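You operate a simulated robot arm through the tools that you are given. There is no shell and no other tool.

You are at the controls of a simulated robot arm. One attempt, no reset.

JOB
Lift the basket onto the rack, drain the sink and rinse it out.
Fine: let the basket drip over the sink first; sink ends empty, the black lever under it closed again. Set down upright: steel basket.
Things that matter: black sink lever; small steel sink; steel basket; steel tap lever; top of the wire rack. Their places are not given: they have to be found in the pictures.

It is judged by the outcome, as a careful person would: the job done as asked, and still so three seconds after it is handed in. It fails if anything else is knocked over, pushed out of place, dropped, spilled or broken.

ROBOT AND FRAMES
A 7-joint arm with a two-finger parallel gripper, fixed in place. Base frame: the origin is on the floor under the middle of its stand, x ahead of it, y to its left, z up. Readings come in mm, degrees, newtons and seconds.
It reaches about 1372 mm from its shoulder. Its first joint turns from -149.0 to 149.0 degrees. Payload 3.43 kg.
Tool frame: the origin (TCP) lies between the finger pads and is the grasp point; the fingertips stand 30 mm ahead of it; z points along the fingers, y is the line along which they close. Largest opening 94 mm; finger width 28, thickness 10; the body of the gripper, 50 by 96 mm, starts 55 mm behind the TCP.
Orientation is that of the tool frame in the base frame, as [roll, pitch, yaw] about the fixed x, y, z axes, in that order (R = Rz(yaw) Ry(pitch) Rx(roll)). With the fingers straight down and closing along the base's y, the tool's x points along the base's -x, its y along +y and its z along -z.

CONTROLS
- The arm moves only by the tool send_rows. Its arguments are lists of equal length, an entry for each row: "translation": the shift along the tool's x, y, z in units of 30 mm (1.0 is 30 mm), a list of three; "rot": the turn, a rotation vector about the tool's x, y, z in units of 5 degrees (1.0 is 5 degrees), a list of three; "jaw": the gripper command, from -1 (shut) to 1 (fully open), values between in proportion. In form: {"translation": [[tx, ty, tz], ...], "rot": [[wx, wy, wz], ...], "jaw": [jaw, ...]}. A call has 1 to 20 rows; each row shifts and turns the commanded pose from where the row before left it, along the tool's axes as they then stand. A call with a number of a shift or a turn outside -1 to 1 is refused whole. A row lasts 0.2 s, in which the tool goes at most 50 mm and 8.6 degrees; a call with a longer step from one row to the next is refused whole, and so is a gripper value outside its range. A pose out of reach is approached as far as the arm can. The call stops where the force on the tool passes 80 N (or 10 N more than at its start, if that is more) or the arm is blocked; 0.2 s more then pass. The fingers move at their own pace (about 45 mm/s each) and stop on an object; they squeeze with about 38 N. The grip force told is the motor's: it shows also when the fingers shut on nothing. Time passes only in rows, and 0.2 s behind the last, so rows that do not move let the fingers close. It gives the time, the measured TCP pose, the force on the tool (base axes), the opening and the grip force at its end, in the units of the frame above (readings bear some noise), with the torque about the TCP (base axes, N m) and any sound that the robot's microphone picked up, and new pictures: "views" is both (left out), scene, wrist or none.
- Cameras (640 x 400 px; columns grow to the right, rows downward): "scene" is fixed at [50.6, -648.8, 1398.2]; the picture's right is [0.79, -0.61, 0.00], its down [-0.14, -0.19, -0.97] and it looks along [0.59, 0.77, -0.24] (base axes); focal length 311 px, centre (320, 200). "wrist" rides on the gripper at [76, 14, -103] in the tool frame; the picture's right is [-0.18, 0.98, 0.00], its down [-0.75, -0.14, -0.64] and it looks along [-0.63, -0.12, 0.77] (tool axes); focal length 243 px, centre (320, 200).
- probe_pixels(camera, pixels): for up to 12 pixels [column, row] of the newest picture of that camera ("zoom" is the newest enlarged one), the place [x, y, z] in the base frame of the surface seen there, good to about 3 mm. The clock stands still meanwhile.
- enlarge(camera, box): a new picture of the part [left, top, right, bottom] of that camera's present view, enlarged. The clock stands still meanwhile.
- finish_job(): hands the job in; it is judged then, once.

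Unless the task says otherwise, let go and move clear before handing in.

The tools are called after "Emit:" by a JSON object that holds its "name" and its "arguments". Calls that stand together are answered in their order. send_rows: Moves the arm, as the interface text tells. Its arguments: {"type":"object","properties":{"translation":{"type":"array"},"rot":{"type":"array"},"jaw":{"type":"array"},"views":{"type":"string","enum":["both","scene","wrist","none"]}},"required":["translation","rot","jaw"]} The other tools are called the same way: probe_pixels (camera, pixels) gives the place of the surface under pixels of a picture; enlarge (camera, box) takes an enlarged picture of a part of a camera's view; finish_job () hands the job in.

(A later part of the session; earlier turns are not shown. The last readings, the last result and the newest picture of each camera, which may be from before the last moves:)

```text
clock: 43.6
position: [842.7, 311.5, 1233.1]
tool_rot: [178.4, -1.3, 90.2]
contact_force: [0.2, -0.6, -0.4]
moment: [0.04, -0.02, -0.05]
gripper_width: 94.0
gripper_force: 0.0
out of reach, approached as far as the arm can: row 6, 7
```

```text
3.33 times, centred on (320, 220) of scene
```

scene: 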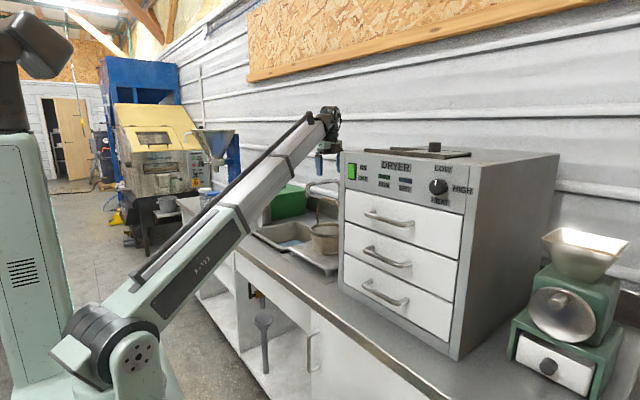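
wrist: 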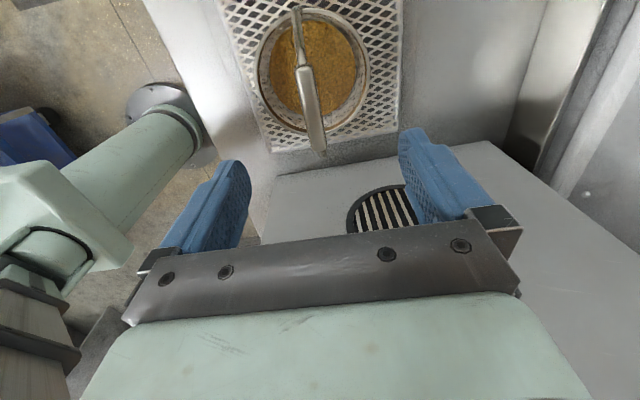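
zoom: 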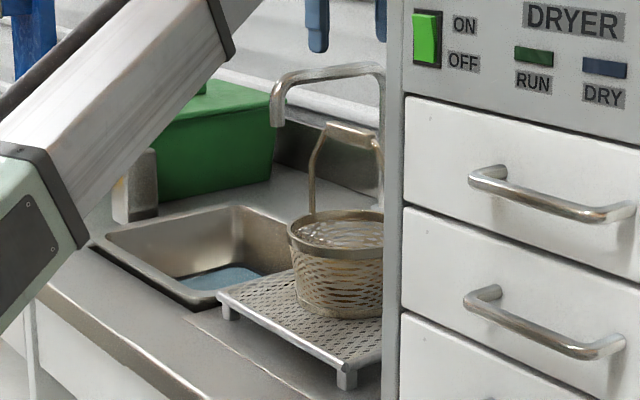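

The basket stands upright on the rack with the gripper clear above it. I back off toward the front of the counter to get room for turning the gripper to horizontal.

Emit:
{"name": "send_rows", "arguments": {"translation": [[0.5, -0.9, 0.1], [0.5, -0.9, 0.1], [0.5, -0.9, 0.1], [0.5, -0.9, 0.1], [0.5, -0.9, 0.1], [0.5, -0.9, 0.1], [0.5, -0.9, 0.1], [0.5, -0.9, 0.1], [0.5, -0.9, 0.1], [0.5, -0.9, 0.1], [0.5, -0.9, 0.1], [0.5, -0.9, 0.1], [0, 0, 0]], "rot": [[0, 0, 0], [0, 0, 0], [0, 0, 0], [0, 0, 0], [0, 0, 0], [0, 0, 0], [0, 0, 0], [0, 0, 0], [0, 0, 0], [0, 0, 0], [0, 0, 0], [0, 0, 0], [0, 0, 0]], "jaw": [1, 1, 1, 1, 1, 1, 1, 1, 1, 1, 1, 1, 1]}}

```text
clock: 46.4
position: [537.2, 502.5, 1151.5]
tool_rot: [179.1, -1.2, 90.0]
contact_force: [-0.5, 0.9, -0.4]
moment: [-0.02, 0.0, 0.03]
gripper_width: 93.9
gripper_force: 0.1
out of reach, approached as far as the arm can: row 1, 2, 3, 4, 5, 6, 8, 10
```

scene: 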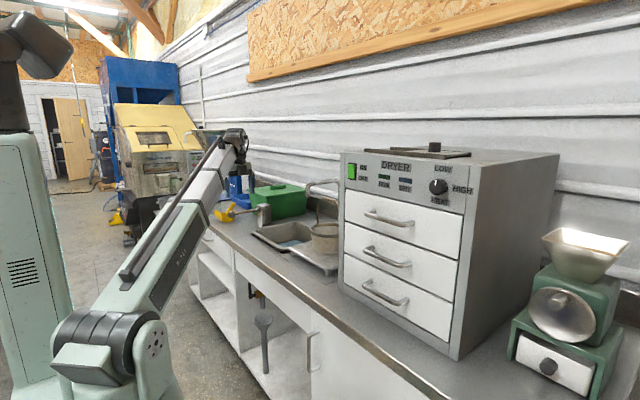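
wrist: 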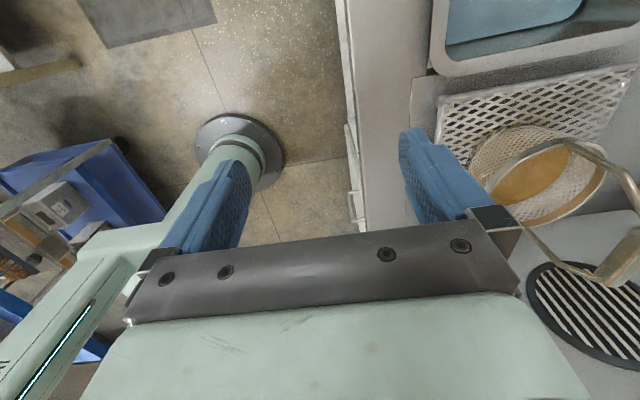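

I'm in front of the counter at [537,502,1151]. Now I turn the gripper −90° about its x so that the fingers point along +x.

Emit:
{"name": "send_rows", "arguments": {"translation": [[0.2, 0, 0], [0.2, 0, 0], [0.2, 0, 0], [0.2, 0, 0], [0.2, 0, 0], [0.2, 0, 0], [0.2, 0, 0], [0.2, 0, 0], [0.2, 0, 0], [0.2, 0, 0], [0.2, 0, 0], [0.2, 0, 0], [0.2, 0, 0], [0.2, 0, 0], [0.2, 0, 0], [0.2, 0, 0], [0.2, 0, 0], [0.2, 0, 0], [0, 0, 0]], "rot": [[-1, 0, 0], [-1, 0, 0], [-1, 0, 0], [-1, 0, 0], [-1, 0, 0], [-1, 0, 0], [-1, 0, 0], [-1, 0, 0], [-1, 0, 0], [-1, 0, 0], [-1, 0, 0], [-1, 0, 0], [-1, 0, 0], [-1, 0, 0], [-1, 0, 0], [-1, 0, 0], [-1, 0, 0], [-1, 0, 0], [0, 0, 0]], "jaw": [1, 1, 1, 1, 1, 1, 1, 1, 1, 1, 1, 1, 1, 1, 1, 1, 1, 1, 1]}}

```text
clock: 50.4
position: [535.9, 609.5, 1156.0]
tool_rot: [89.3, -0.8, 90.2]
contact_force: [0.4, -0.9, -0.6]
moment: [0.03, 0.02, 0.02]
gripper_width: 94.0
gripper_force: 0.0
```

scene: 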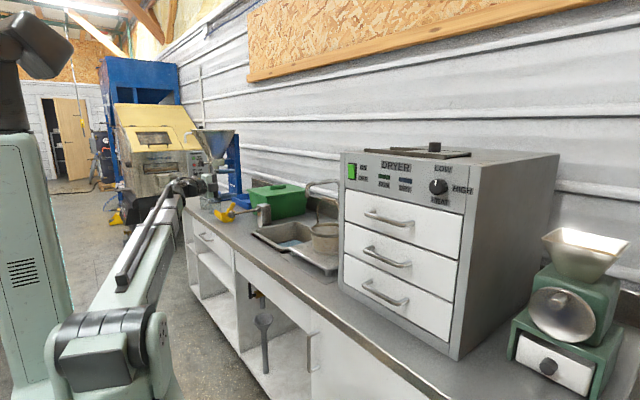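
wrist: 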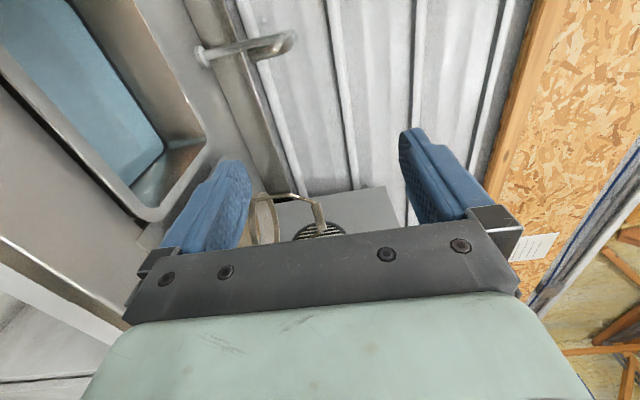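

The fingers point along +x. I back off to x≈470 and lower in front of the cabinet toward the black lever's height.

Emit:
{"name": "send_rows", "arguments": {"translation": [[0.1, 0, -0.8], [0.1, -0.3, -0.8], [0.1, -0.8, -0.6], [0.1, -1, 0], [0, -1, 0], [0, -1, 0], [0, -1, 0], [0, -1, 0], [0, -1, 0], [0, -1, 0], [0, -1, 0], [0, -1, 0], [0, -1, 0], [0, -1, 0], [0, 0, 0]], "rot": [[0, 0, 0], [0, 0, 0], [0, 0, 0], [0, 0, 0], [0, 0, 0], [0, 0, 0], [0, 0, 0], [0, 0, 0], [0, 0, 0], [0, 0, 0], [0, 0, 0], [0, 0, 0], [0, 0, 0], [0, 0, 0], [0, 0, 0]], "jaw": [1, 1, 1, 1, 1, 1, 1, 1, 1, 1, 1, 1, 1, 1, 1]}}

```text
clock: 53.6
position: [473.7, 608.8, 1068.0]
tool_rot: [90.7, 0.9, 90.3]
contact_force: [-1.0, -0.6, -0.4]
moment: [-0.01, 0.0, -0.04]
gripper_width: 93.8
gripper_force: 0.2
out of reach, approached as far as the arm can: row 5, 6, 7, 8, 9, 10, 11, 12, 13, 14
```

scene: 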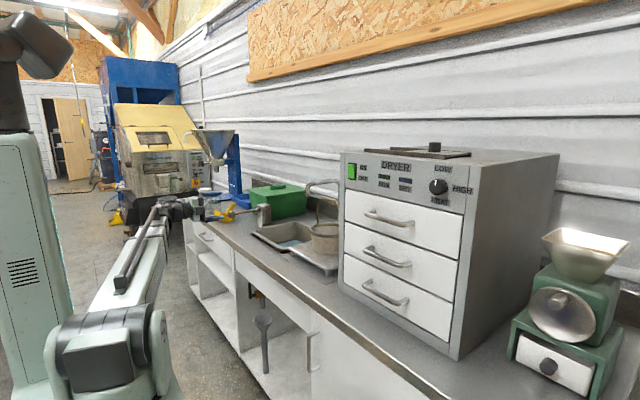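
wrist: 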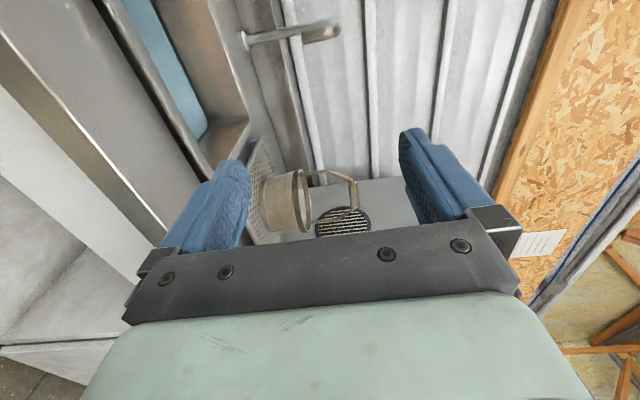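

The arm stopped descending at z≈1068, possibly the boom's shortest length. I shift toward +y (farther from the base) and try to descend again.

Emit:
{"name": "send_rows", "arguments": {"translation": [[1, 0, 0], [1, 0, 0], [1, 0, 0], [0.5, -0.6, 0], [0, -1, 0], [0, -1, 0], [0, -1, 0], [0, -1, 0], [0, 0, 0]], "rot": [[0, 0, 0], [0, 0, 0], [0, 0, 0], [0, 0, 0], [0, 0, 0], [0, 0, 0], [0, 0, 0], [0, 0, 0], [0, 0, 0]], "jaw": [1, 1, 1, 1, 1, 1, 1, 1, 1]}}

```text
clock: 55.6
position: [478.1, 699.4, 1075.9]
tool_rot: [90.7, 0.9, 90.3]
contact_force: [0.5, 0.2, 0.7]
moment: [-0.02, 0.02, 0.01]
gripper_width: 93.8
gripper_force: 0.0
out of reach, approached as far as the arm can: row 1, 2, 3, 4, 5, 6, 7, 8
```

scene: 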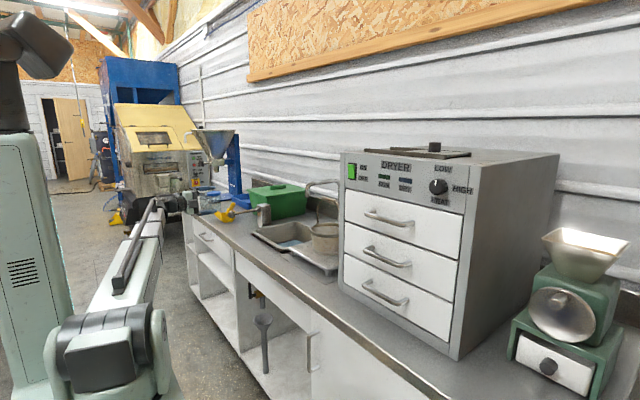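
wrist: 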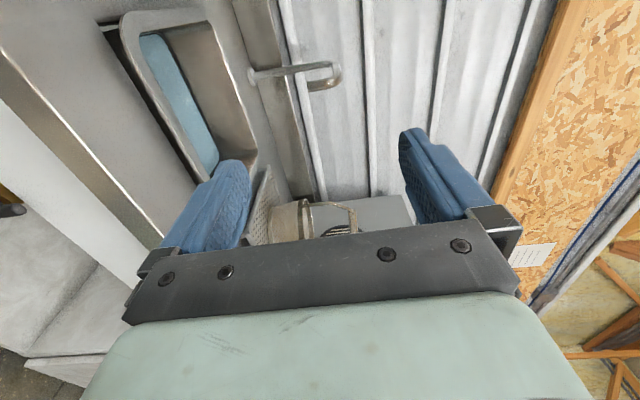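

The descent is still limited near z≈1070. I look at the arm itself to understand its joints.

Emit:
{"name": "enlarge", "arguments": {"camera": "scene", "box": [40, 180, 220, 400]}}

Emit:
{"name": "probe_pixels", "arguments": {"camera": "scene", "pixels": [[100, 365], [75, 325], [155, 345], [130, 290], [135, 260], [150, 250], [153, 225], [158, 212], [175, 210], [190, 205], [160, 203], [120, 330]]}}

```text
1.82 times, centred on (130, 290) of scene
```

zoom: 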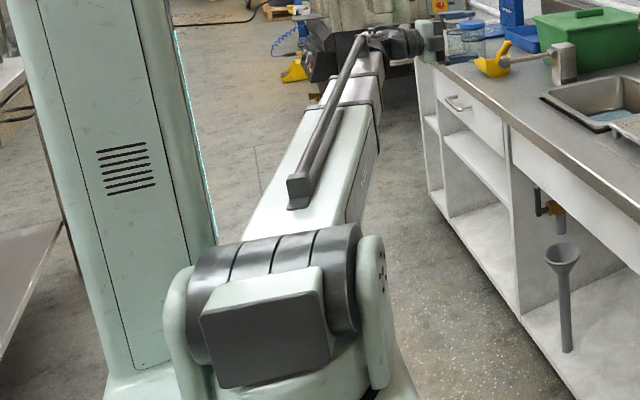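

```text
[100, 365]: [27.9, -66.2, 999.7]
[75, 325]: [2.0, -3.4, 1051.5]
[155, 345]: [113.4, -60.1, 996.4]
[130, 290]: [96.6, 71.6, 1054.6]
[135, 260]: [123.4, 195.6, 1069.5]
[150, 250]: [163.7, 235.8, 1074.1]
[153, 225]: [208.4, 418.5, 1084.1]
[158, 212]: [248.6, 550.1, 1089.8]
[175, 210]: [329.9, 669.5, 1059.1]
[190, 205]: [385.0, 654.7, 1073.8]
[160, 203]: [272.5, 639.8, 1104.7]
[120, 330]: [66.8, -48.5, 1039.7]
```

The arm is a telescoping boom; the limit may come from the wrist rather than the boom. I test by tilting the fingers 45° downward and trying to go lower in front of the cabinet.

Emit:
{"name": "send_rows", "arguments": {"translation": [[0, 0, 0], [0, 0, 0], [0, 0, 0], [0, 0, 0], [0, 0, 0], [0, 0, 0], [0, 0, 0], [0, 0, 0], [0, 0, 0], [0, -0.5, 0.5], [0, -0.5, 0.5], [0, -0.5, 0.5], [0, -0.5, 0.5], [0, -0.5, 0.5], [0, -0.5, 0.5], [0, 0, 0]], "rot": [[1, 0, 0], [1, 0, 0], [1, 0, 0], [1, 0, 0], [1, 0, 0], [1, 0, 0], [1, 0, 0], [1, 0, 0], [1, 0, 0], [0, 0, 0], [0, 0, 0], [0, 0, 0], [0, 0, 0], [0, 0, 0], [0, 0, 0], [0, 0, 0]], "jaw": [1, 1, 1, 1, 1, 1, 1, 1, 1, 1, 1, 1, 1, 1, 1, 1]}}

```text
clock: 59.0
position: [478.3, 700.6, 946.6]
tool_rot: [134.4, -0.9, 90.2]
contact_force: [-0.4, -0.6, -0.5]
moment: [-0.01, -0.02, -0.01]
gripper_width: 94.2
gripper_force: 0.0
```

scene: 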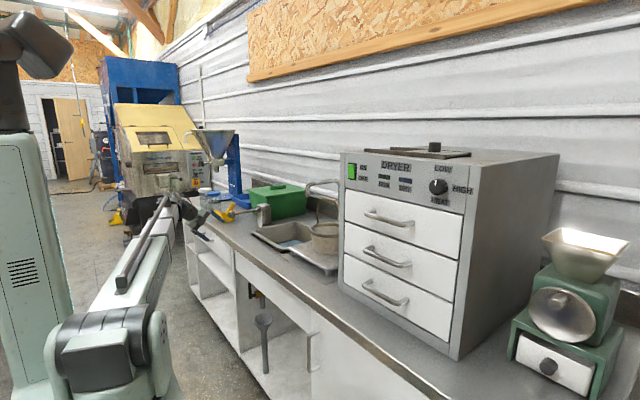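
wrist: 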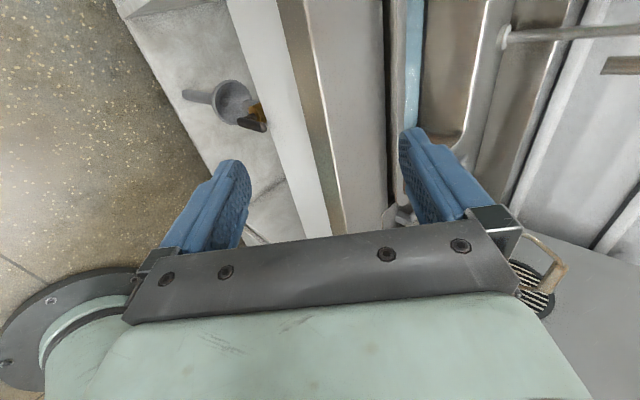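

With the tilt the descent worked to z≈947 and the wrist view shows the black lever at (252,122). I continue straight down to test the limit.

Emit:
{"name": "send_rows", "arguments": {"translation": [[0, -0.7, 0.7], [0, -0.7, 0.7], [0, -0.7, 0.7], [0, -0.7, 0.7], [0, 0, 0]], "rot": [[0, 0, 0], [0, 0, 0], [0, 0, 0], [0, 0, 0], [0, 0, 0]], "jaw": [1, 1, 1, 1, 1], "views": "wrist"}}

```text
clock: 60.2
position: [479.7, 702.3, 828.8]
tool_rot: [134.3, -1.0, 90.3]
contact_force: [-0.5, 0.4, 0.0]
moment: [0.01, 0.0, 0.0]
gripper_width: 94.0
gripper_force: 0.1
```

wrist: 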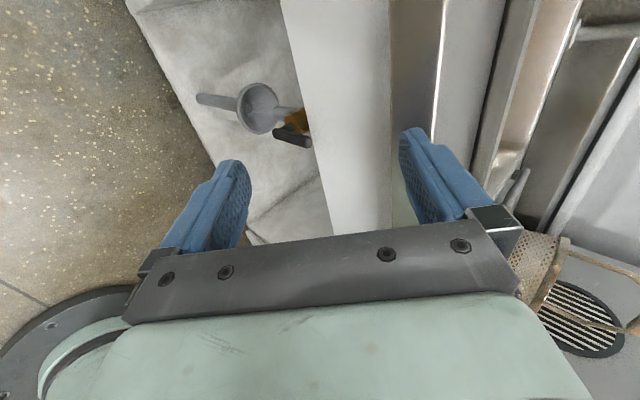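

The boom can go lower; it is only the wrist that can't bend upward, so I keep a 45° downward tilt. I roll the gripper −90° about its axis so that the fingers close along y with the camera below-front.

Emit:
{"name": "send_rows", "arguments": {"translation": [[0, 0, 0], [0, 0, 0], [0, 0, 0], [0, 0, 0], [0, 0, 0], [0, 0, 0], [0, 0, 0], [0, 0, 0], [0, 0, 0], [0, 0, 0], [0, 0, 0], [0, 0, 0], [0, 0, 0], [0, 0, 0], [0, 0, 0], [0, 0, 0], [0, 0, 0], [0, 0, 0], [0, 0, 0]], "rot": [[0, 0, -1], [0, 0, -1], [0, 0, -1], [0, 0, -1], [0, 0, -1], [0, 0, -1], [0, 0, -1], [0, 0, -1], [0, 0, -1], [0, 0, -1], [0, 0, -1], [0, 0, -1], [0, 0, -1], [0, 0, -1], [0, 0, -1], [0, 0, -1], [0, 0, -1], [0, 0, -1], [0, 0, 0]], "jaw": [1, 1, 1, 1, 1, 1, 1, 1, 1, 1, 1, 1, 1, 1, 1, 1, 1, 1, 1]}}

```text
clock: 64.2
position: [480.9, 703.1, 829.6]
tool_rot: [178.9, 45.6, 179.3]
contact_force: [-0.1, 0.0, 0.2]
moment: [-0.02, 0.01, 0.01]
gripper_width: 94.0
gripper_force: 0.1
```

scene: 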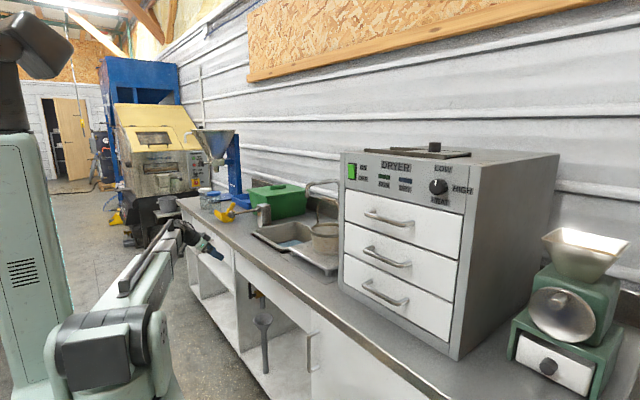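
wrist: 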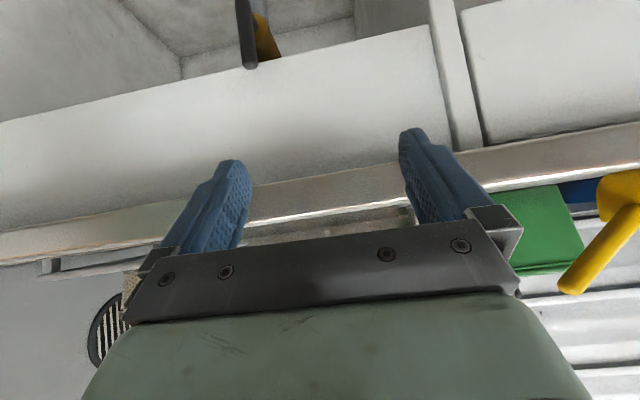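

The camera (upside-down view) shows the black lever at (247,30). I move to a staging pose in front of it, about [520,624,700].

Emit:
{"name": "send_rows", "arguments": {"translation": [[0.36, -0.44, 0.665], [0.36, -0.44, 0.665], [0.36, -0.44, 0.665], [0.36, -0.44, 0.665], [0.36, -0.44, 0.665], [0.36, -0.44, 0.665], [0, 0, 0]], "rot": [[0, 0, 0], [0, 0, 0], [0, 0, 0], [0, 0, 0], [0, 0, 0], [0, 0, 0], [0, 0, 0]], "jaw": [1, 1, 1, 1, 1, 1, 1]}}

```text
clock: 65.8
position: [521.0, 626.6, 696.6]
tool_rot: [178.7, 45.6, 179.2]
contact_force: [0.7, -0.1, -0.6]
moment: [0.0, 0.02, 0.01]
gripper_width: 93.9
gripper_force: 0.0
```

scene: 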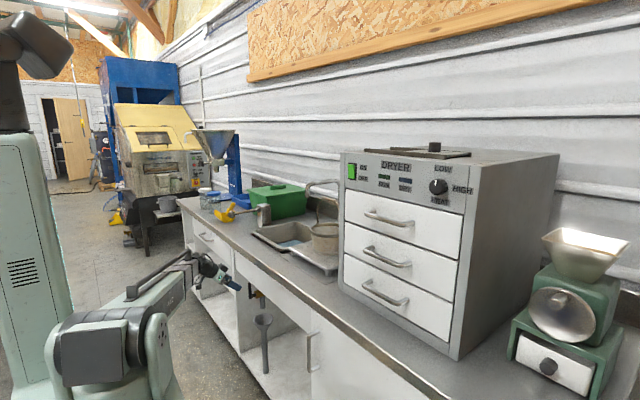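
wrist: 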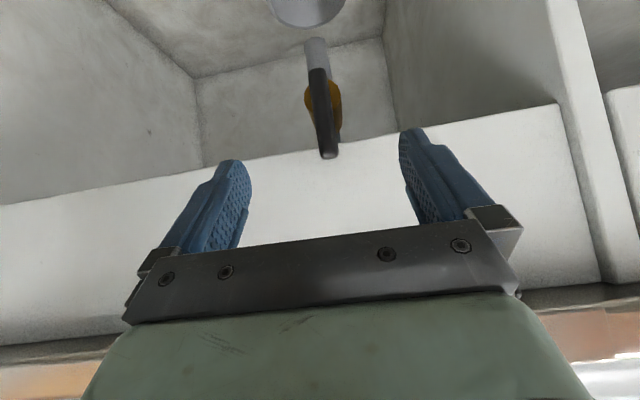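

Emit:
{"name": "enlarge", "arguments": {"camera": "wrist", "box": [260, 10, 400, 170]}}

Emit:
{"name": "probe_pixels", "arguments": {"camera": "wrist", "pixels": [[328, 152], [325, 135], [322, 115], [319, 95], [316, 75], [308, 98], [337, 105], [318, 55], [360, 148], [280, 160], [350, 142], [310, 10]]}}

```text
2.50 times, centred on (330, 90) of wrist
```

zoom: 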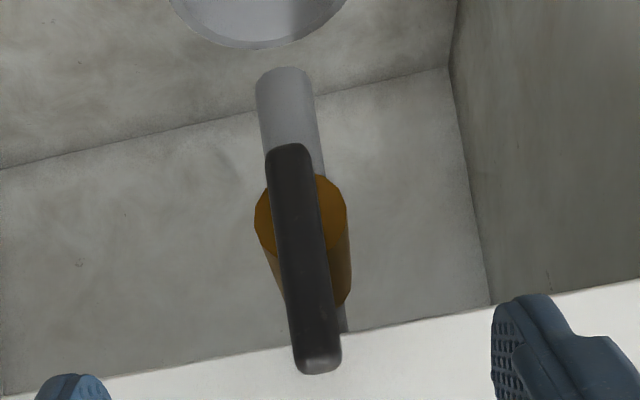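

```text
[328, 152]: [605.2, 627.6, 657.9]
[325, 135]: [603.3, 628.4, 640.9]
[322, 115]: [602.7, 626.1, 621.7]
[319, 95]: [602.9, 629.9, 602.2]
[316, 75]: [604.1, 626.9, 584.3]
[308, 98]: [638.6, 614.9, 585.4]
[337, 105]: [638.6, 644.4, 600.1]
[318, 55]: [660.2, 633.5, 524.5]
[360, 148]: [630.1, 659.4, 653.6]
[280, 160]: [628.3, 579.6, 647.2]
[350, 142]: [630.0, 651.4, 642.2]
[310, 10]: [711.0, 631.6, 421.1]
```

The lever's front face is at x≈603, y≈628, z 576–665; the apron front is x≈629 with its lower edge at z≈638, and the pivot is about (y 629, z 590). I move the open fingers around the upper part of the lever.

Emit:
{"name": "send_rows", "arguments": {"translation": [[-0.148, 0.01, 0.518], [-0.148, 0.01, 0.518], [-0.148, 0.01, 0.518], [-0.148, 0.01, 0.518], [-0.148, 0.01, 0.518], [0, 0, 0]], "rot": [[0, 0, 0], [0, 0, 0], [0, 0, 0], [0, 0, 0], [0, 0, 0], [0, 0, 0]], "jaw": [1, 1, 1, 1, 1, 1]}}

Emit:
{"name": "enlarge", "arguments": {"camera": "scene", "box": [180, 240, 300, 340]}}

```text
clock: 67.2
position: [592.4, 627.6, 659.8]
tool_rot: [178.8, 45.5, 179.2]
contact_force: [-0.5, 0.2, -0.3]
moment: [0.03, -0.01, -0.01]
gripper_width: 94.1
gripper_force: 0.1
```

scene: 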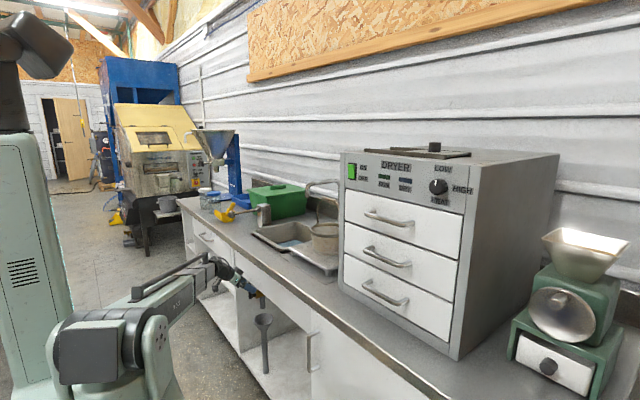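
wrist: 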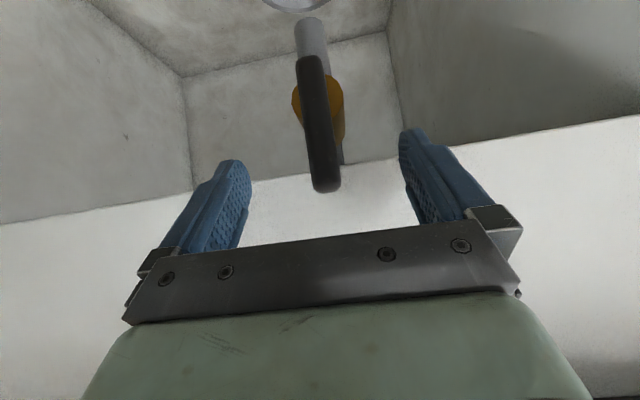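

```text
4.00 times, centred on (240, 290) of scene
```

zoom: 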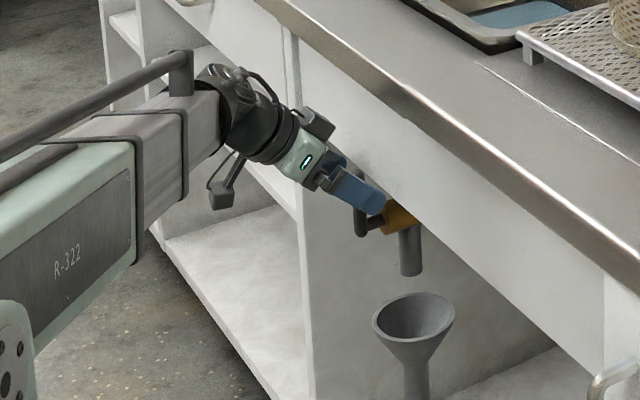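

The fingers straddle the lever. I close to about 26 mm to cage it loosely.

Emit:
{"name": "send_rows", "arguments": {"translation": [[0, 0, 0], [0, 0, 0], [0, 0, 0], [0, 0, 0], [0, 0, 0], [0, 0, 0]], "rot": [[0, 0, 0], [0, 0, 0], [0, 0, 0], [0, 0, 0], [0, 0, 0], [0, 0, 0]], "jaw": [-0.45, -0.45, -0.45, -0.45, -0.45, -0.45], "views": "wrist"}}

Emit:
{"name": "enlarge", "arguments": {"camera": "wrist", "box": [240, 40, 400, 250]}}

```text
clock: 68.6
position: [591.9, 627.4, 659.4]
tool_rot: [178.7, 45.6, 179.2]
contact_force: [0.0, 0.7, 0.0]
moment: [0.02, -0.02, -0.01]
gripper_width: 25.6
gripper_force: 0.0
```

wrist: 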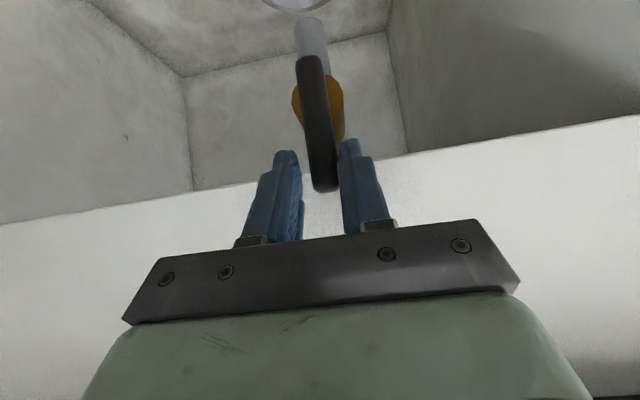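

```text
1.90 times, centred on (320, 145) of wrist
```

zoom: 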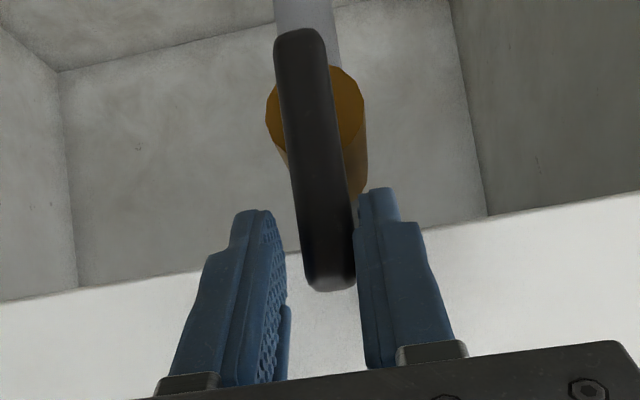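

The lever tip lies between the fingers, nearer the +y finger. I test the turning direction by pushing gently toward −y by about 15 mm.

Emit:
{"name": "send_rows", "arguments": {"translation": [[0, -0.1, 0], [0, -0.1, 0], [0, -0.1, 0], [0, -0.1, 0], [0, -0.1, 0], [0, 0, 0]], "rot": [[0, 0, 0], [0, 0, 0], [0, 0, 0], [0, 0, 0], [0, 0, 0], [0, 0, 0]], "jaw": [-0.45, -0.45, -0.45, -0.45, -0.45, -0.45], "views": "wrist"}}

Emit:
{"name": "enlarge", "arguments": {"camera": "wrist", "box": [240, 40, 400, 250]}}

```text
clock: 70.0
position: [592.6, 616.1, 658.7]
tool_rot: [178.2, 45.8, 179.2]
contact_force: [5.7, 29.3, 2.6]
moment: [0.48, 0.17, 0.35]
gripper_width: 43.0
gripper_force: 14.7
```

wrist: 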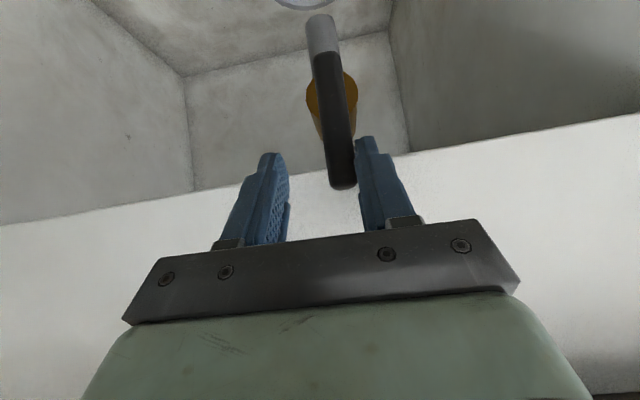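

```text
1.90 times, centred on (320, 145) of wrist
```

zoom: 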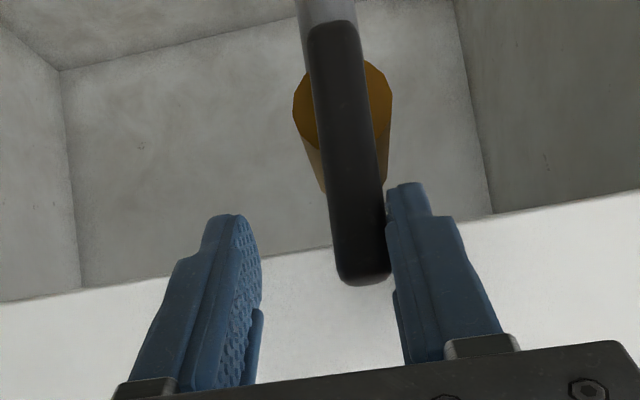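

Pushing toward −y met 29 N and only spread the fingers, and the lever stayed upright, so that direction looks like the stop. I return and test toward +y.

Emit:
{"name": "send_rows", "arguments": {"translation": [[0, 0.15, 0], [0, 0.2, 0], [0, 0.15, 0], [0, 0.15, 0], [0, 0.1, 0], [0, 0.1, 0], [0, 0.1, 0], [0, 0.1, 0], [0, 0.1, 0], [0, 0.1, 0], [0, 0, 0]], "rot": [[0, 0, 0], [0, 0, 0], [0, 0, 0], [0, 0, 0], [0, 0, 0], [0, 0, 0], [0, 0, 0], [0, 0, 0], [0, 0, 0], [0, 0, 0], [0, 0, 0]], "jaw": [-0.45, -0.45, -0.45, -0.45, -0.45, -0.45, -0.45, -0.45, -0.45, -0.45, -0.45], "views": "wrist"}}

Emit:
{"name": "enlarge", "arguments": {"camera": "wrist", "box": [240, 40, 400, 250]}}

```text
clock: 72.4
position: [591.0, 652.9, 659.8]
tool_rot: [178.5, 45.7, 179.1]
contact_force: [-2.5, -1.2, 5.0]
moment: [-0.25, 0.28, -0.11]
gripper_width: 28.6
gripper_force: 13.2
```

wrist: 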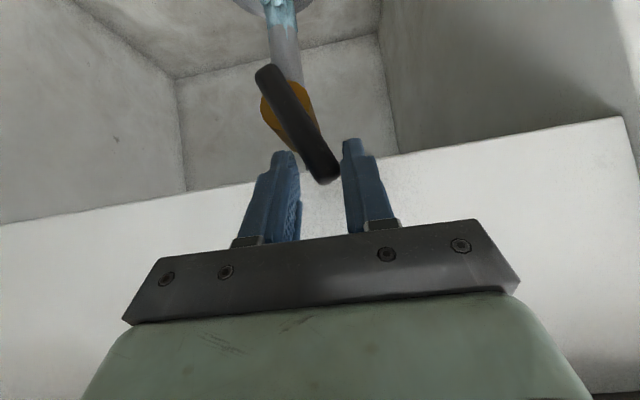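

```text
1.90 times, centred on (320, 145) of wrist
```

zoom: 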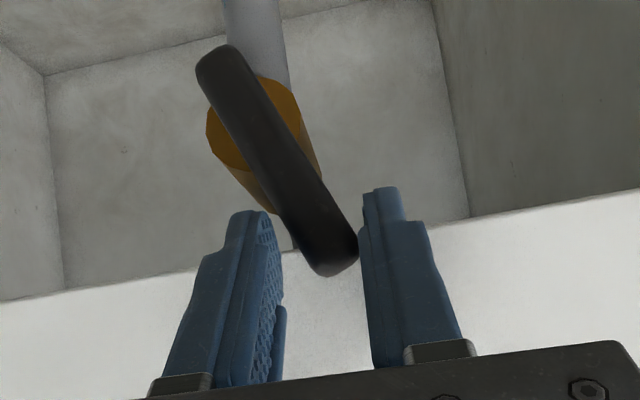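

The lever turns toward +y and water is running from the pipe into the funnel at (285,10): that is the opening direction. I follow the lever around its arc, first turning the gripper to align with it.

Emit:
{"name": "send_rows", "arguments": {"translation": [[0.01, 0, 0.01], [0.01, 0, 0.01], [0.01, 0, 0.01], [0.01, 0, 0.01], [0.01, 0, 0.01], [0.01, 0, 0.01], [0, 0, 0], [0, 0, 0]], "rot": [[0, 0, -0.95], [0, 0, -0.95], [0, 0, -0.95], [0, 0, -0.95], [0, 0, -0.95], [0, 0, -0.95], [0, 0, -0.94], [0, 0, 0]], "jaw": [-0.45, -0.45, -0.45, -0.45, -0.45, -0.45, -0.45, -0.45]}}

Emit:
{"name": "enlarge", "arguments": {"camera": "wrist", "box": [240, 40, 400, 250]}}

```text
clock: 74.2
position: [591.5, 650.1, 656.7]
tool_rot: [-151.5, 37.4, -137.2]
contact_force: [0.1, 0.8, -1.1]
moment: [-0.01, 0.04, 0.0]
gripper_width: 26.1
gripper_force: 0.0
```

scene: 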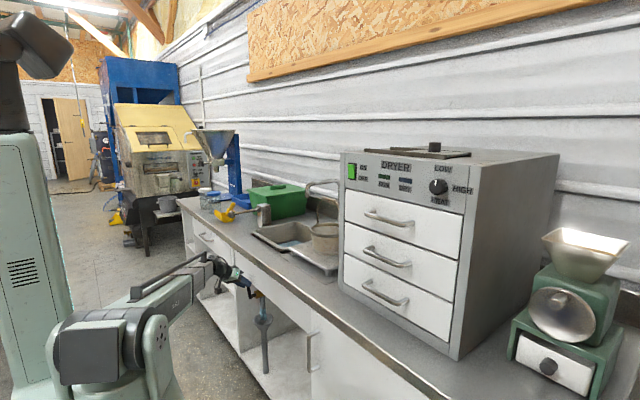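
wrist: 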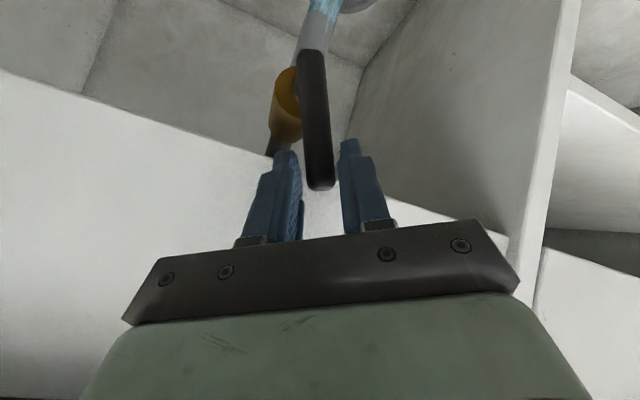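

```text
1.90 times, centred on (320, 145) of wrist
```

zoom: 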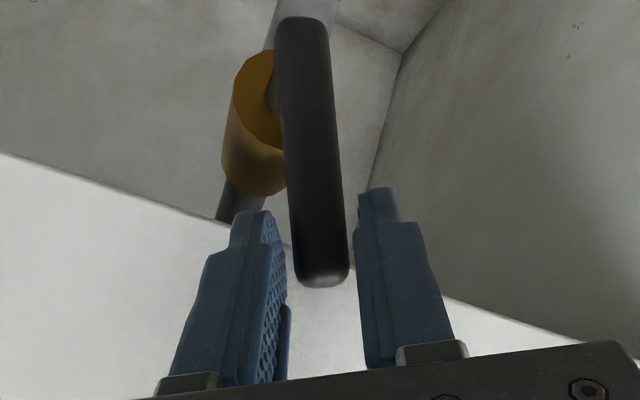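

The gripper is aligned with the lever and water flows into the funnel. I now carry the lever along its arc to fully open.

Emit:
{"name": "send_rows", "arguments": {"translation": [[-0.03, 0.127, 0.044], [-0.034, 0.13, 0.053], [-0.038, 0.135, 0.063], [-0.041, 0.139, 0.075], [-0.041, 0.14, 0.086], [-0.042, 0.146, 0.1], [0, 0, 0]], "rot": [[0, 0, -1], [0, 0, -1], [0, 0, -1], [0, 0, -1], [0, 0, -1], [0, 0, -1], [0, 0, 0]], "jaw": [-0.45, -0.45, -0.45, -0.45, -0.45, -0.45, -0.45]}}

Emit:
{"name": "enlarge", "arguments": {"camera": "scene", "box": [180, 220, 320, 360]}}

```text
clock: 75.8
position: [591.9, 673.3, 639.5]
tool_rot: [-137.8, 19.6, -109.3]
contact_force: [0.8, -0.1, 1.4]
moment: [0.03, -0.03, -0.03]
gripper_width: 26.4
gripper_force: 0.2
```

scene: 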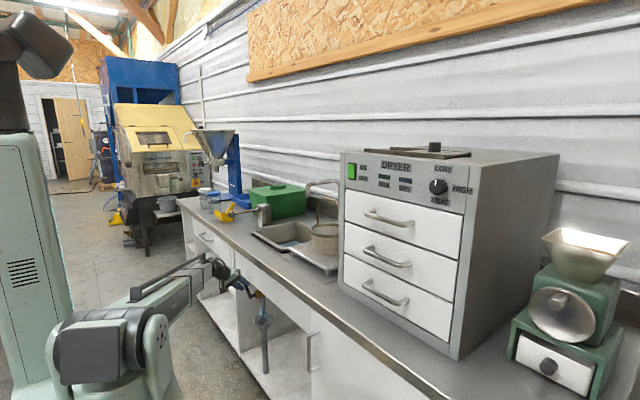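
wrist: 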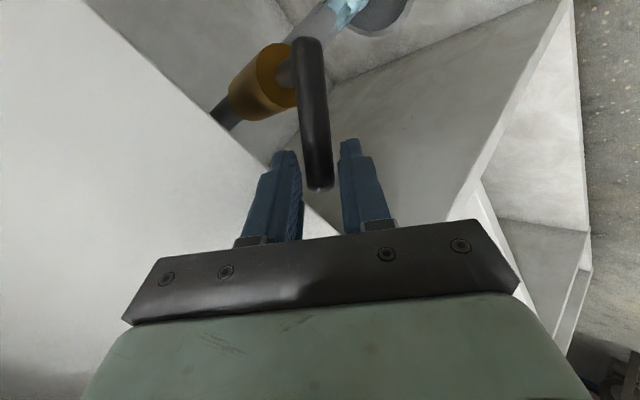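

```text
2.86 times, centred on (250, 290) of scene
```

zoom: 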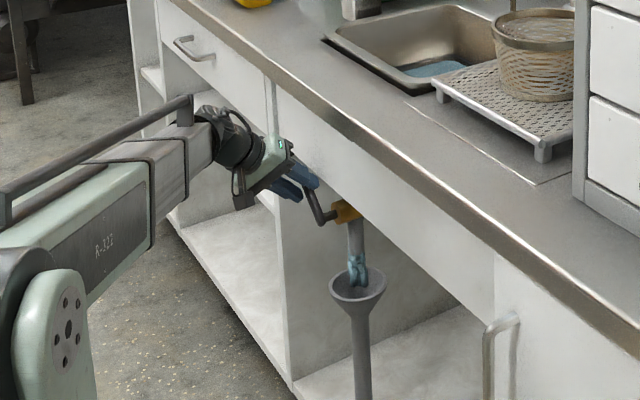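

Lever is around 50° open and following without resistance. I continue the rest of the arc.

Emit:
{"name": "send_rows", "arguments": {"translation": [[-0.039, 0.149, 0.113], [-0.035, 0.155, 0.129], [-0.027, 0.156, 0.139], [-0.017, 0.158, 0.148], [-0.004, 0.161, 0.156], [0, 0, 0]], "rot": [[0, 0, -1], [0, 0, -1], [0, 0, -1], [0, 0, -1], [0, 0, -1], [0, 0, 0]], "jaw": [-0.45, -0.45, -0.45, -0.45, -0.45, -0.45]}}

Emit:
{"name": "enlarge", "arguments": {"camera": "scene", "box": [180, 220, 320, 360]}}

```text
clock: 77.2
position: [592.5, 682.4, 609.4]
tool_rot: [-134.4, 2.2, -91.0]
contact_force: [0.5, -0.1, 0.5]
moment: [0.01, -0.03, 0.0]
gripper_width: 26.2
gripper_force: 0.5
```

scene: 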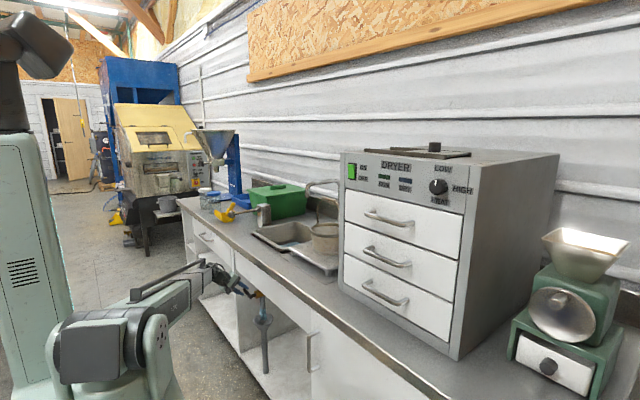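
wrist: 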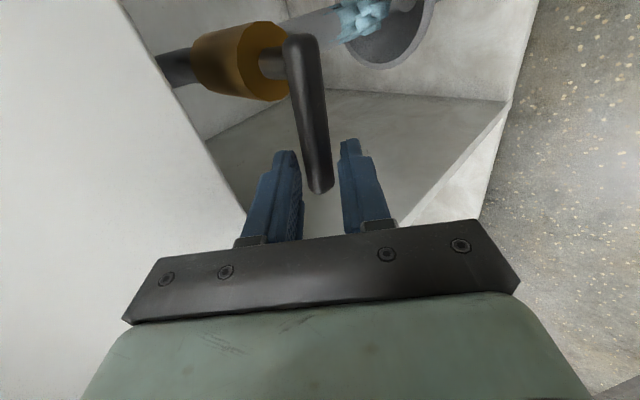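

```text
2.86 times, centred on (250, 290) of scene
```

zoom: 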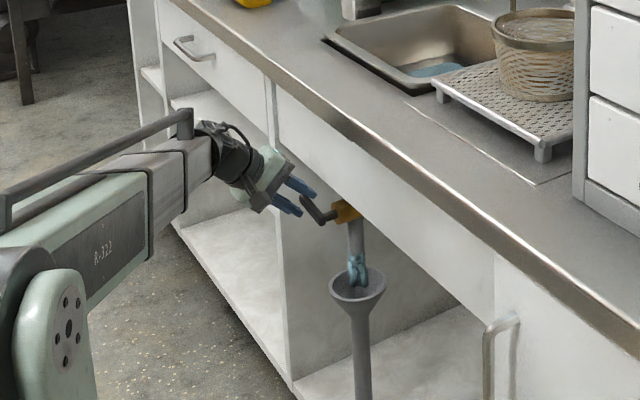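

The lever looks nearly horizontal and the sink level is dropping. I probe the lever to measure its angle.

Emit:
{"name": "probe_pixels", "arguments": {"camera": "wrist", "pixels": [[303, 50], [308, 90], [313, 130], [318, 170], [320, 186], [265, 60], [230, 55]]}}

```text
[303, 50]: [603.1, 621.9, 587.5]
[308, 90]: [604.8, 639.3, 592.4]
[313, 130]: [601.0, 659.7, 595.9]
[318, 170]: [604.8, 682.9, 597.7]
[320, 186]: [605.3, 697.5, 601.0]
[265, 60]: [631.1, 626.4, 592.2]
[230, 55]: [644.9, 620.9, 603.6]
```

The lever sits at about 80° (practically fully open) and the water is draining. I open the jaws, retract along the tool axis, and later turn the gripper back to go to the tap.

Emit:
{"name": "send_rows", "arguments": {"translation": [[0, 0, 0], [0, 0, 0], [0, 0, -0.5], [0, 0, -0.8], [0, 0, -0.9], [0, 0, -0.9], [0, 0, 0]], "rot": [[0, 0, 0], [0, 0, 0], [0, 0, 0], [0, 0, 0], [0, 0, 0], [0, 0, 0], [0, 0, 0]], "jaw": [0.1, 0.1, 0.1, 0.1, 0.1, 0.1, 0.1]}}

Emit:
{"name": "enlarge", "arguments": {"camera": "scene", "box": [180, 180, 340, 340]}}

```text
clock: 78.8
position: [525.1, 681.9, 675.4]
tool_rot: [-134.4, 2.1, -91.0]
contact_force: [-1.0, 0.1, -0.3]
moment: [-0.01, 0.04, -0.01]
gripper_width: 51.9
gripper_force: 0.0
```

scene: 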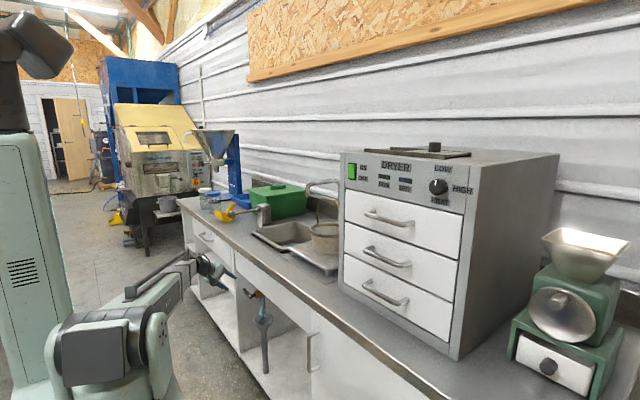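
wrist: 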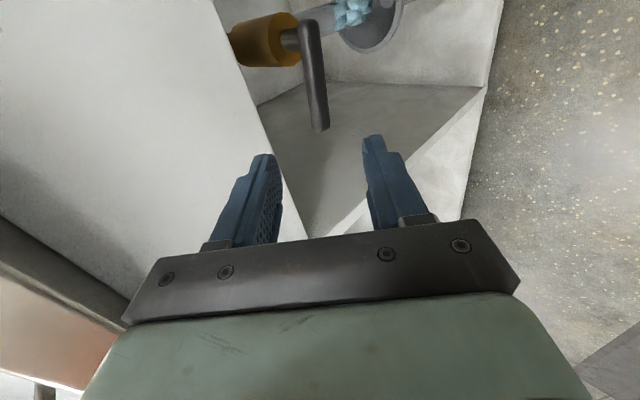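

```text
2.50 times, centred on (260, 260) of scene
```

zoom: 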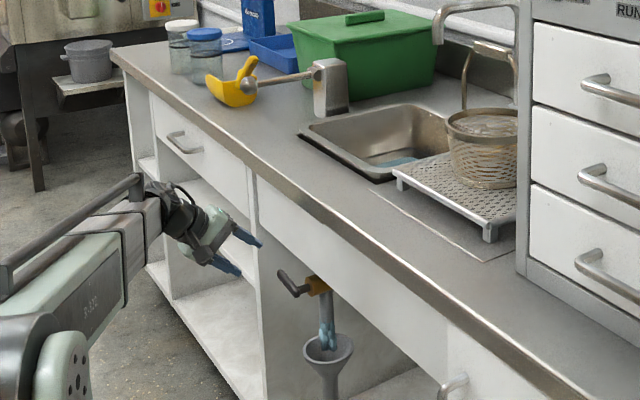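

The lever stays at its open position and the sink drains. I roll the gripper back +90° while retracting further away from the counter.

Emit:
{"name": "send_rows", "arguments": {"translation": [[0, 0, -0.2], [0, 0, -0.2], [0, 0, -0.2], [0, 0, -0.2], [0, 0, -0.2], [0, 0, -0.2], [0, 0, -0.2], [0, 0, -0.2], [0, 0, -0.2], [0, 0, -0.2], [0, 0, -0.2], [0, 0, -0.2], [0, 0, -0.2], [0, 0, -0.2], [0, 0, -0.2], [0, 0, -0.2], [0, 0, -0.2], [0, 0, -0.2], [0, 0, 0]], "rot": [[0, 0, 1], [0, 0, 1], [0, 0, 1], [0, 0, 1], [0, 0, 1], [0, 0, 1], [0, 0, 1], [0, 0, 1], [0, 0, 1], [0, 0, 1], [0, 0, 1], [0, 0, 1], [0, 0, 1], [0, 0, 1], [0, 0, 1], [0, 0, 1], [0, 0, 1], [0, 0, 0.6], [0, 0, 0]], "jaw": [1, 1, 1, 1, 1, 1, 1, 1, 1, 1, 1, 1, 1, 1, 1, 1, 1, 1, 1], "views": "none"}}

```text
clock: 82.8
position: [448.1, 681.5, 751.7]
tool_rot: [178.9, 45.7, 179.4]
contact_force: [-0.1, -0.3, -0.6]
moment: [0.01, 0.05, -0.01]
gripper_width: 94.3
gripper_force: 0.0
```

Next I rise straight up in front of the counter, then pitch the gripper to fingers-down while moving toward the tap lever.

Emit:
{"name": "send_rows", "arguments": {"translation": [[-0.714, 0, -0.7], [-0.714, 0, -0.7], [-0.714, 0, -0.7], [-0.714, 0, -0.7], [-0.714, 0, -0.7], [-0.714, 0, -0.7], [-0.714, 0, -0.7], [-0.714, 0, -0.7], [-0.714, 0, -0.7], [-0.714, 0, -0.7], [0, 0, 0], [0, 0.3, 0], [0, 0.3, 0], [0, 0.3, 0], [0, 0.3, 0], [0, 0.3, 0], [0, 0.3, 0], [0, 0.3, 0], [0, 0.3, 0], [0, 0.3, 0]], "rot": [[0, 0, 0], [0, 0, 0], [0, 0, 0], [0, 0, 0], [0, 0, 0], [0, 0, 0], [0, 0, 0], [0, 0, 0], [0, 0, 0], [0, 0, 0], [0, 0, 0], [0, 1, 0], [0, 1, 0], [0, 1, 0], [0, 1, 0], [0, 1, 0], [0, 1, 0], [0, 1, 0], [0, 1, 0], [0, 0.9, 0]], "jaw": [1, 1, 1, 1, 1, 1, 1, 1, 1, 1, 1, 1, 1, 1, 1, 1, 1, 1, 1, 1]}}

Emit:
{"name": "enlarge", "arguments": {"camera": "scene", "box": [180, 170, 340, 340]}}

```text
clock: 87.0
position: [447.9, 756.7, 1051.0]
tool_rot: [179.3, 1.1, -179.7]
contact_force: [0.3, -0.6, 0.6]
moment: [0.03, 0.02, 0.02]
gripper_width: 93.8
gripper_force: 0.1
```

scene: 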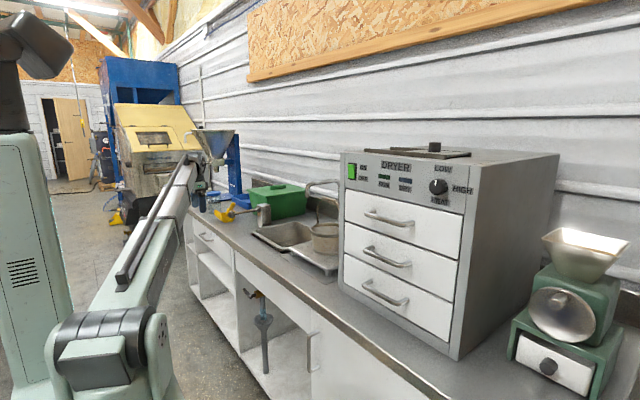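
wrist: 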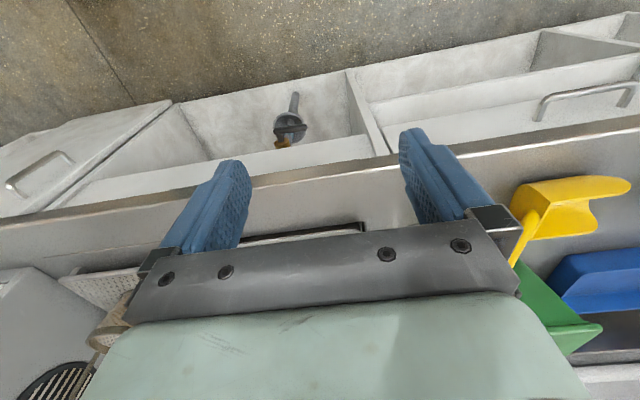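

```text
2.35 times, centred on (260, 255) of scene
```

zoom: 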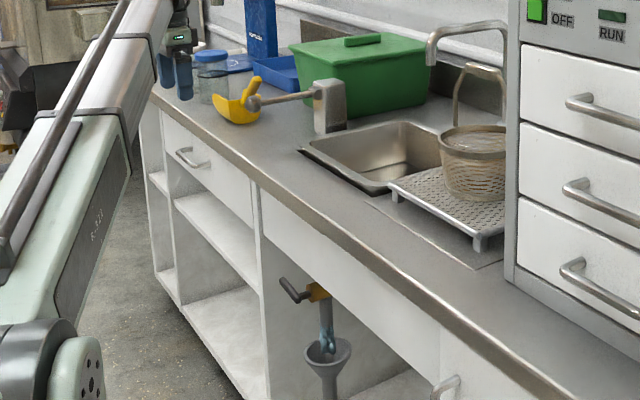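

The water still runs out and the gripper is fingers-down. I move to near above the tap lever's ball to look at it closely.

Emit:
{"name": "send_rows", "arguments": {"translation": [[-0.6, 0.545, -0.25], [-0.6, 0.545, -0.25], [-0.6, 0.545, -0.25], [-0.6, 0.545, -0.25], [-0.6, 0.545, -0.25], [-0.6, 0.545, -0.25], [0, 0, 0]], "rot": [[0, 0, 0], [0, 0, 0], [0, 0, 0], [0, 0, 0], [0, 0, 0], [0, 0, 0], [0, 0, 0]], "jaw": [1, 1, 1, 1, 1, 1, 1]}}

Emit:
{"name": "enlarge", "arguments": {"camera": "wrist", "box": [230, 60, 410, 250]}}

```text
clock: 88.6
position: [553.4, 855.5, 1098.8]
tool_rot: [179.3, 1.1, -179.7]
contact_force: [-1.4, -0.6, 0.1]
moment: [-0.03, -0.01, -0.01]
gripper_width: 93.9
gripper_force: 0.0
```

scene: 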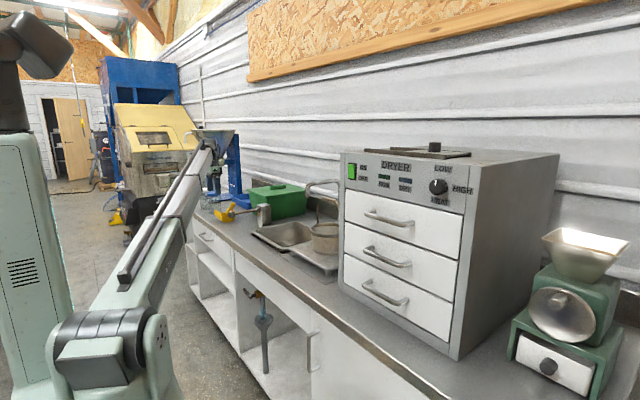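
wrist: 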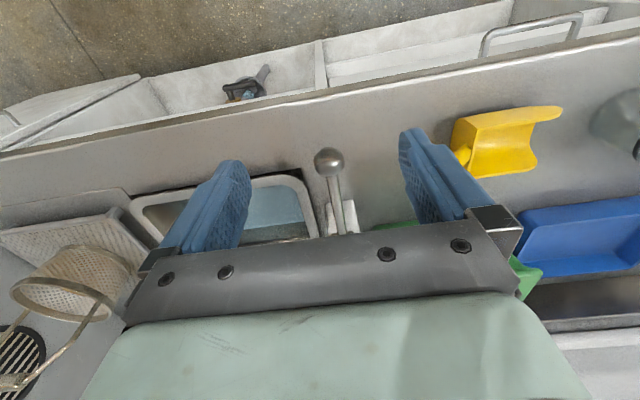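

```text
2.11 times, centred on (320, 155) of wrist
```

zoom: 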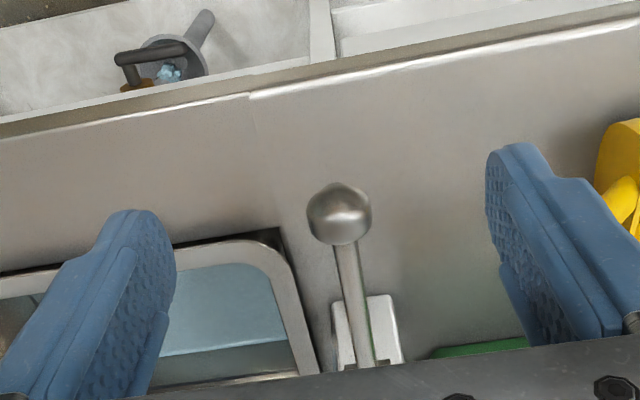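

Emit:
{"name": "probe_pixels", "arguments": {"camera": "wrist", "pixels": [[329, 160], [318, 162], [341, 162], [329, 150], [333, 185], [338, 215], [355, 215], [329, 172], [515, 135], [465, 150], [343, 230], [270, 200]]}}

Emit:
{"name": "enlarge", "arguments": {"camera": "scene", "box": [220, 190, 280, 235]}}

```text
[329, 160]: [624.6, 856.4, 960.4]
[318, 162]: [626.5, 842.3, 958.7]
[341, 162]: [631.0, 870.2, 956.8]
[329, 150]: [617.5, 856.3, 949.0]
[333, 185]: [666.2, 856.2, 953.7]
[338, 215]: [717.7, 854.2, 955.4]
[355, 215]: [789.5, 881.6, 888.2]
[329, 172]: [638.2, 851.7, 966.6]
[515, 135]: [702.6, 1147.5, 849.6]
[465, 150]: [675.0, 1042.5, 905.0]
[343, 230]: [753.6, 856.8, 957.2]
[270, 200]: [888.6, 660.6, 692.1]
```

```text
8.89 times, centred on (250, 212) of scene
```

zoom: 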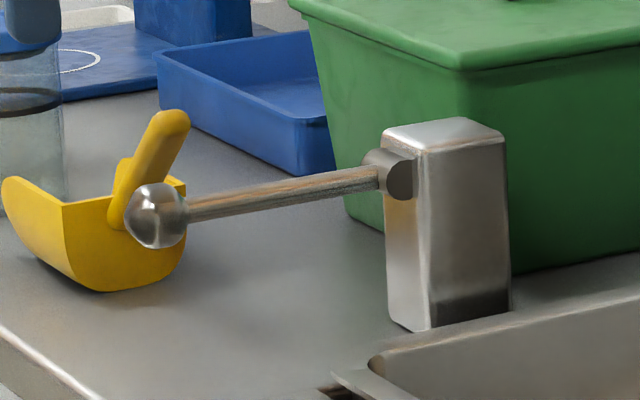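

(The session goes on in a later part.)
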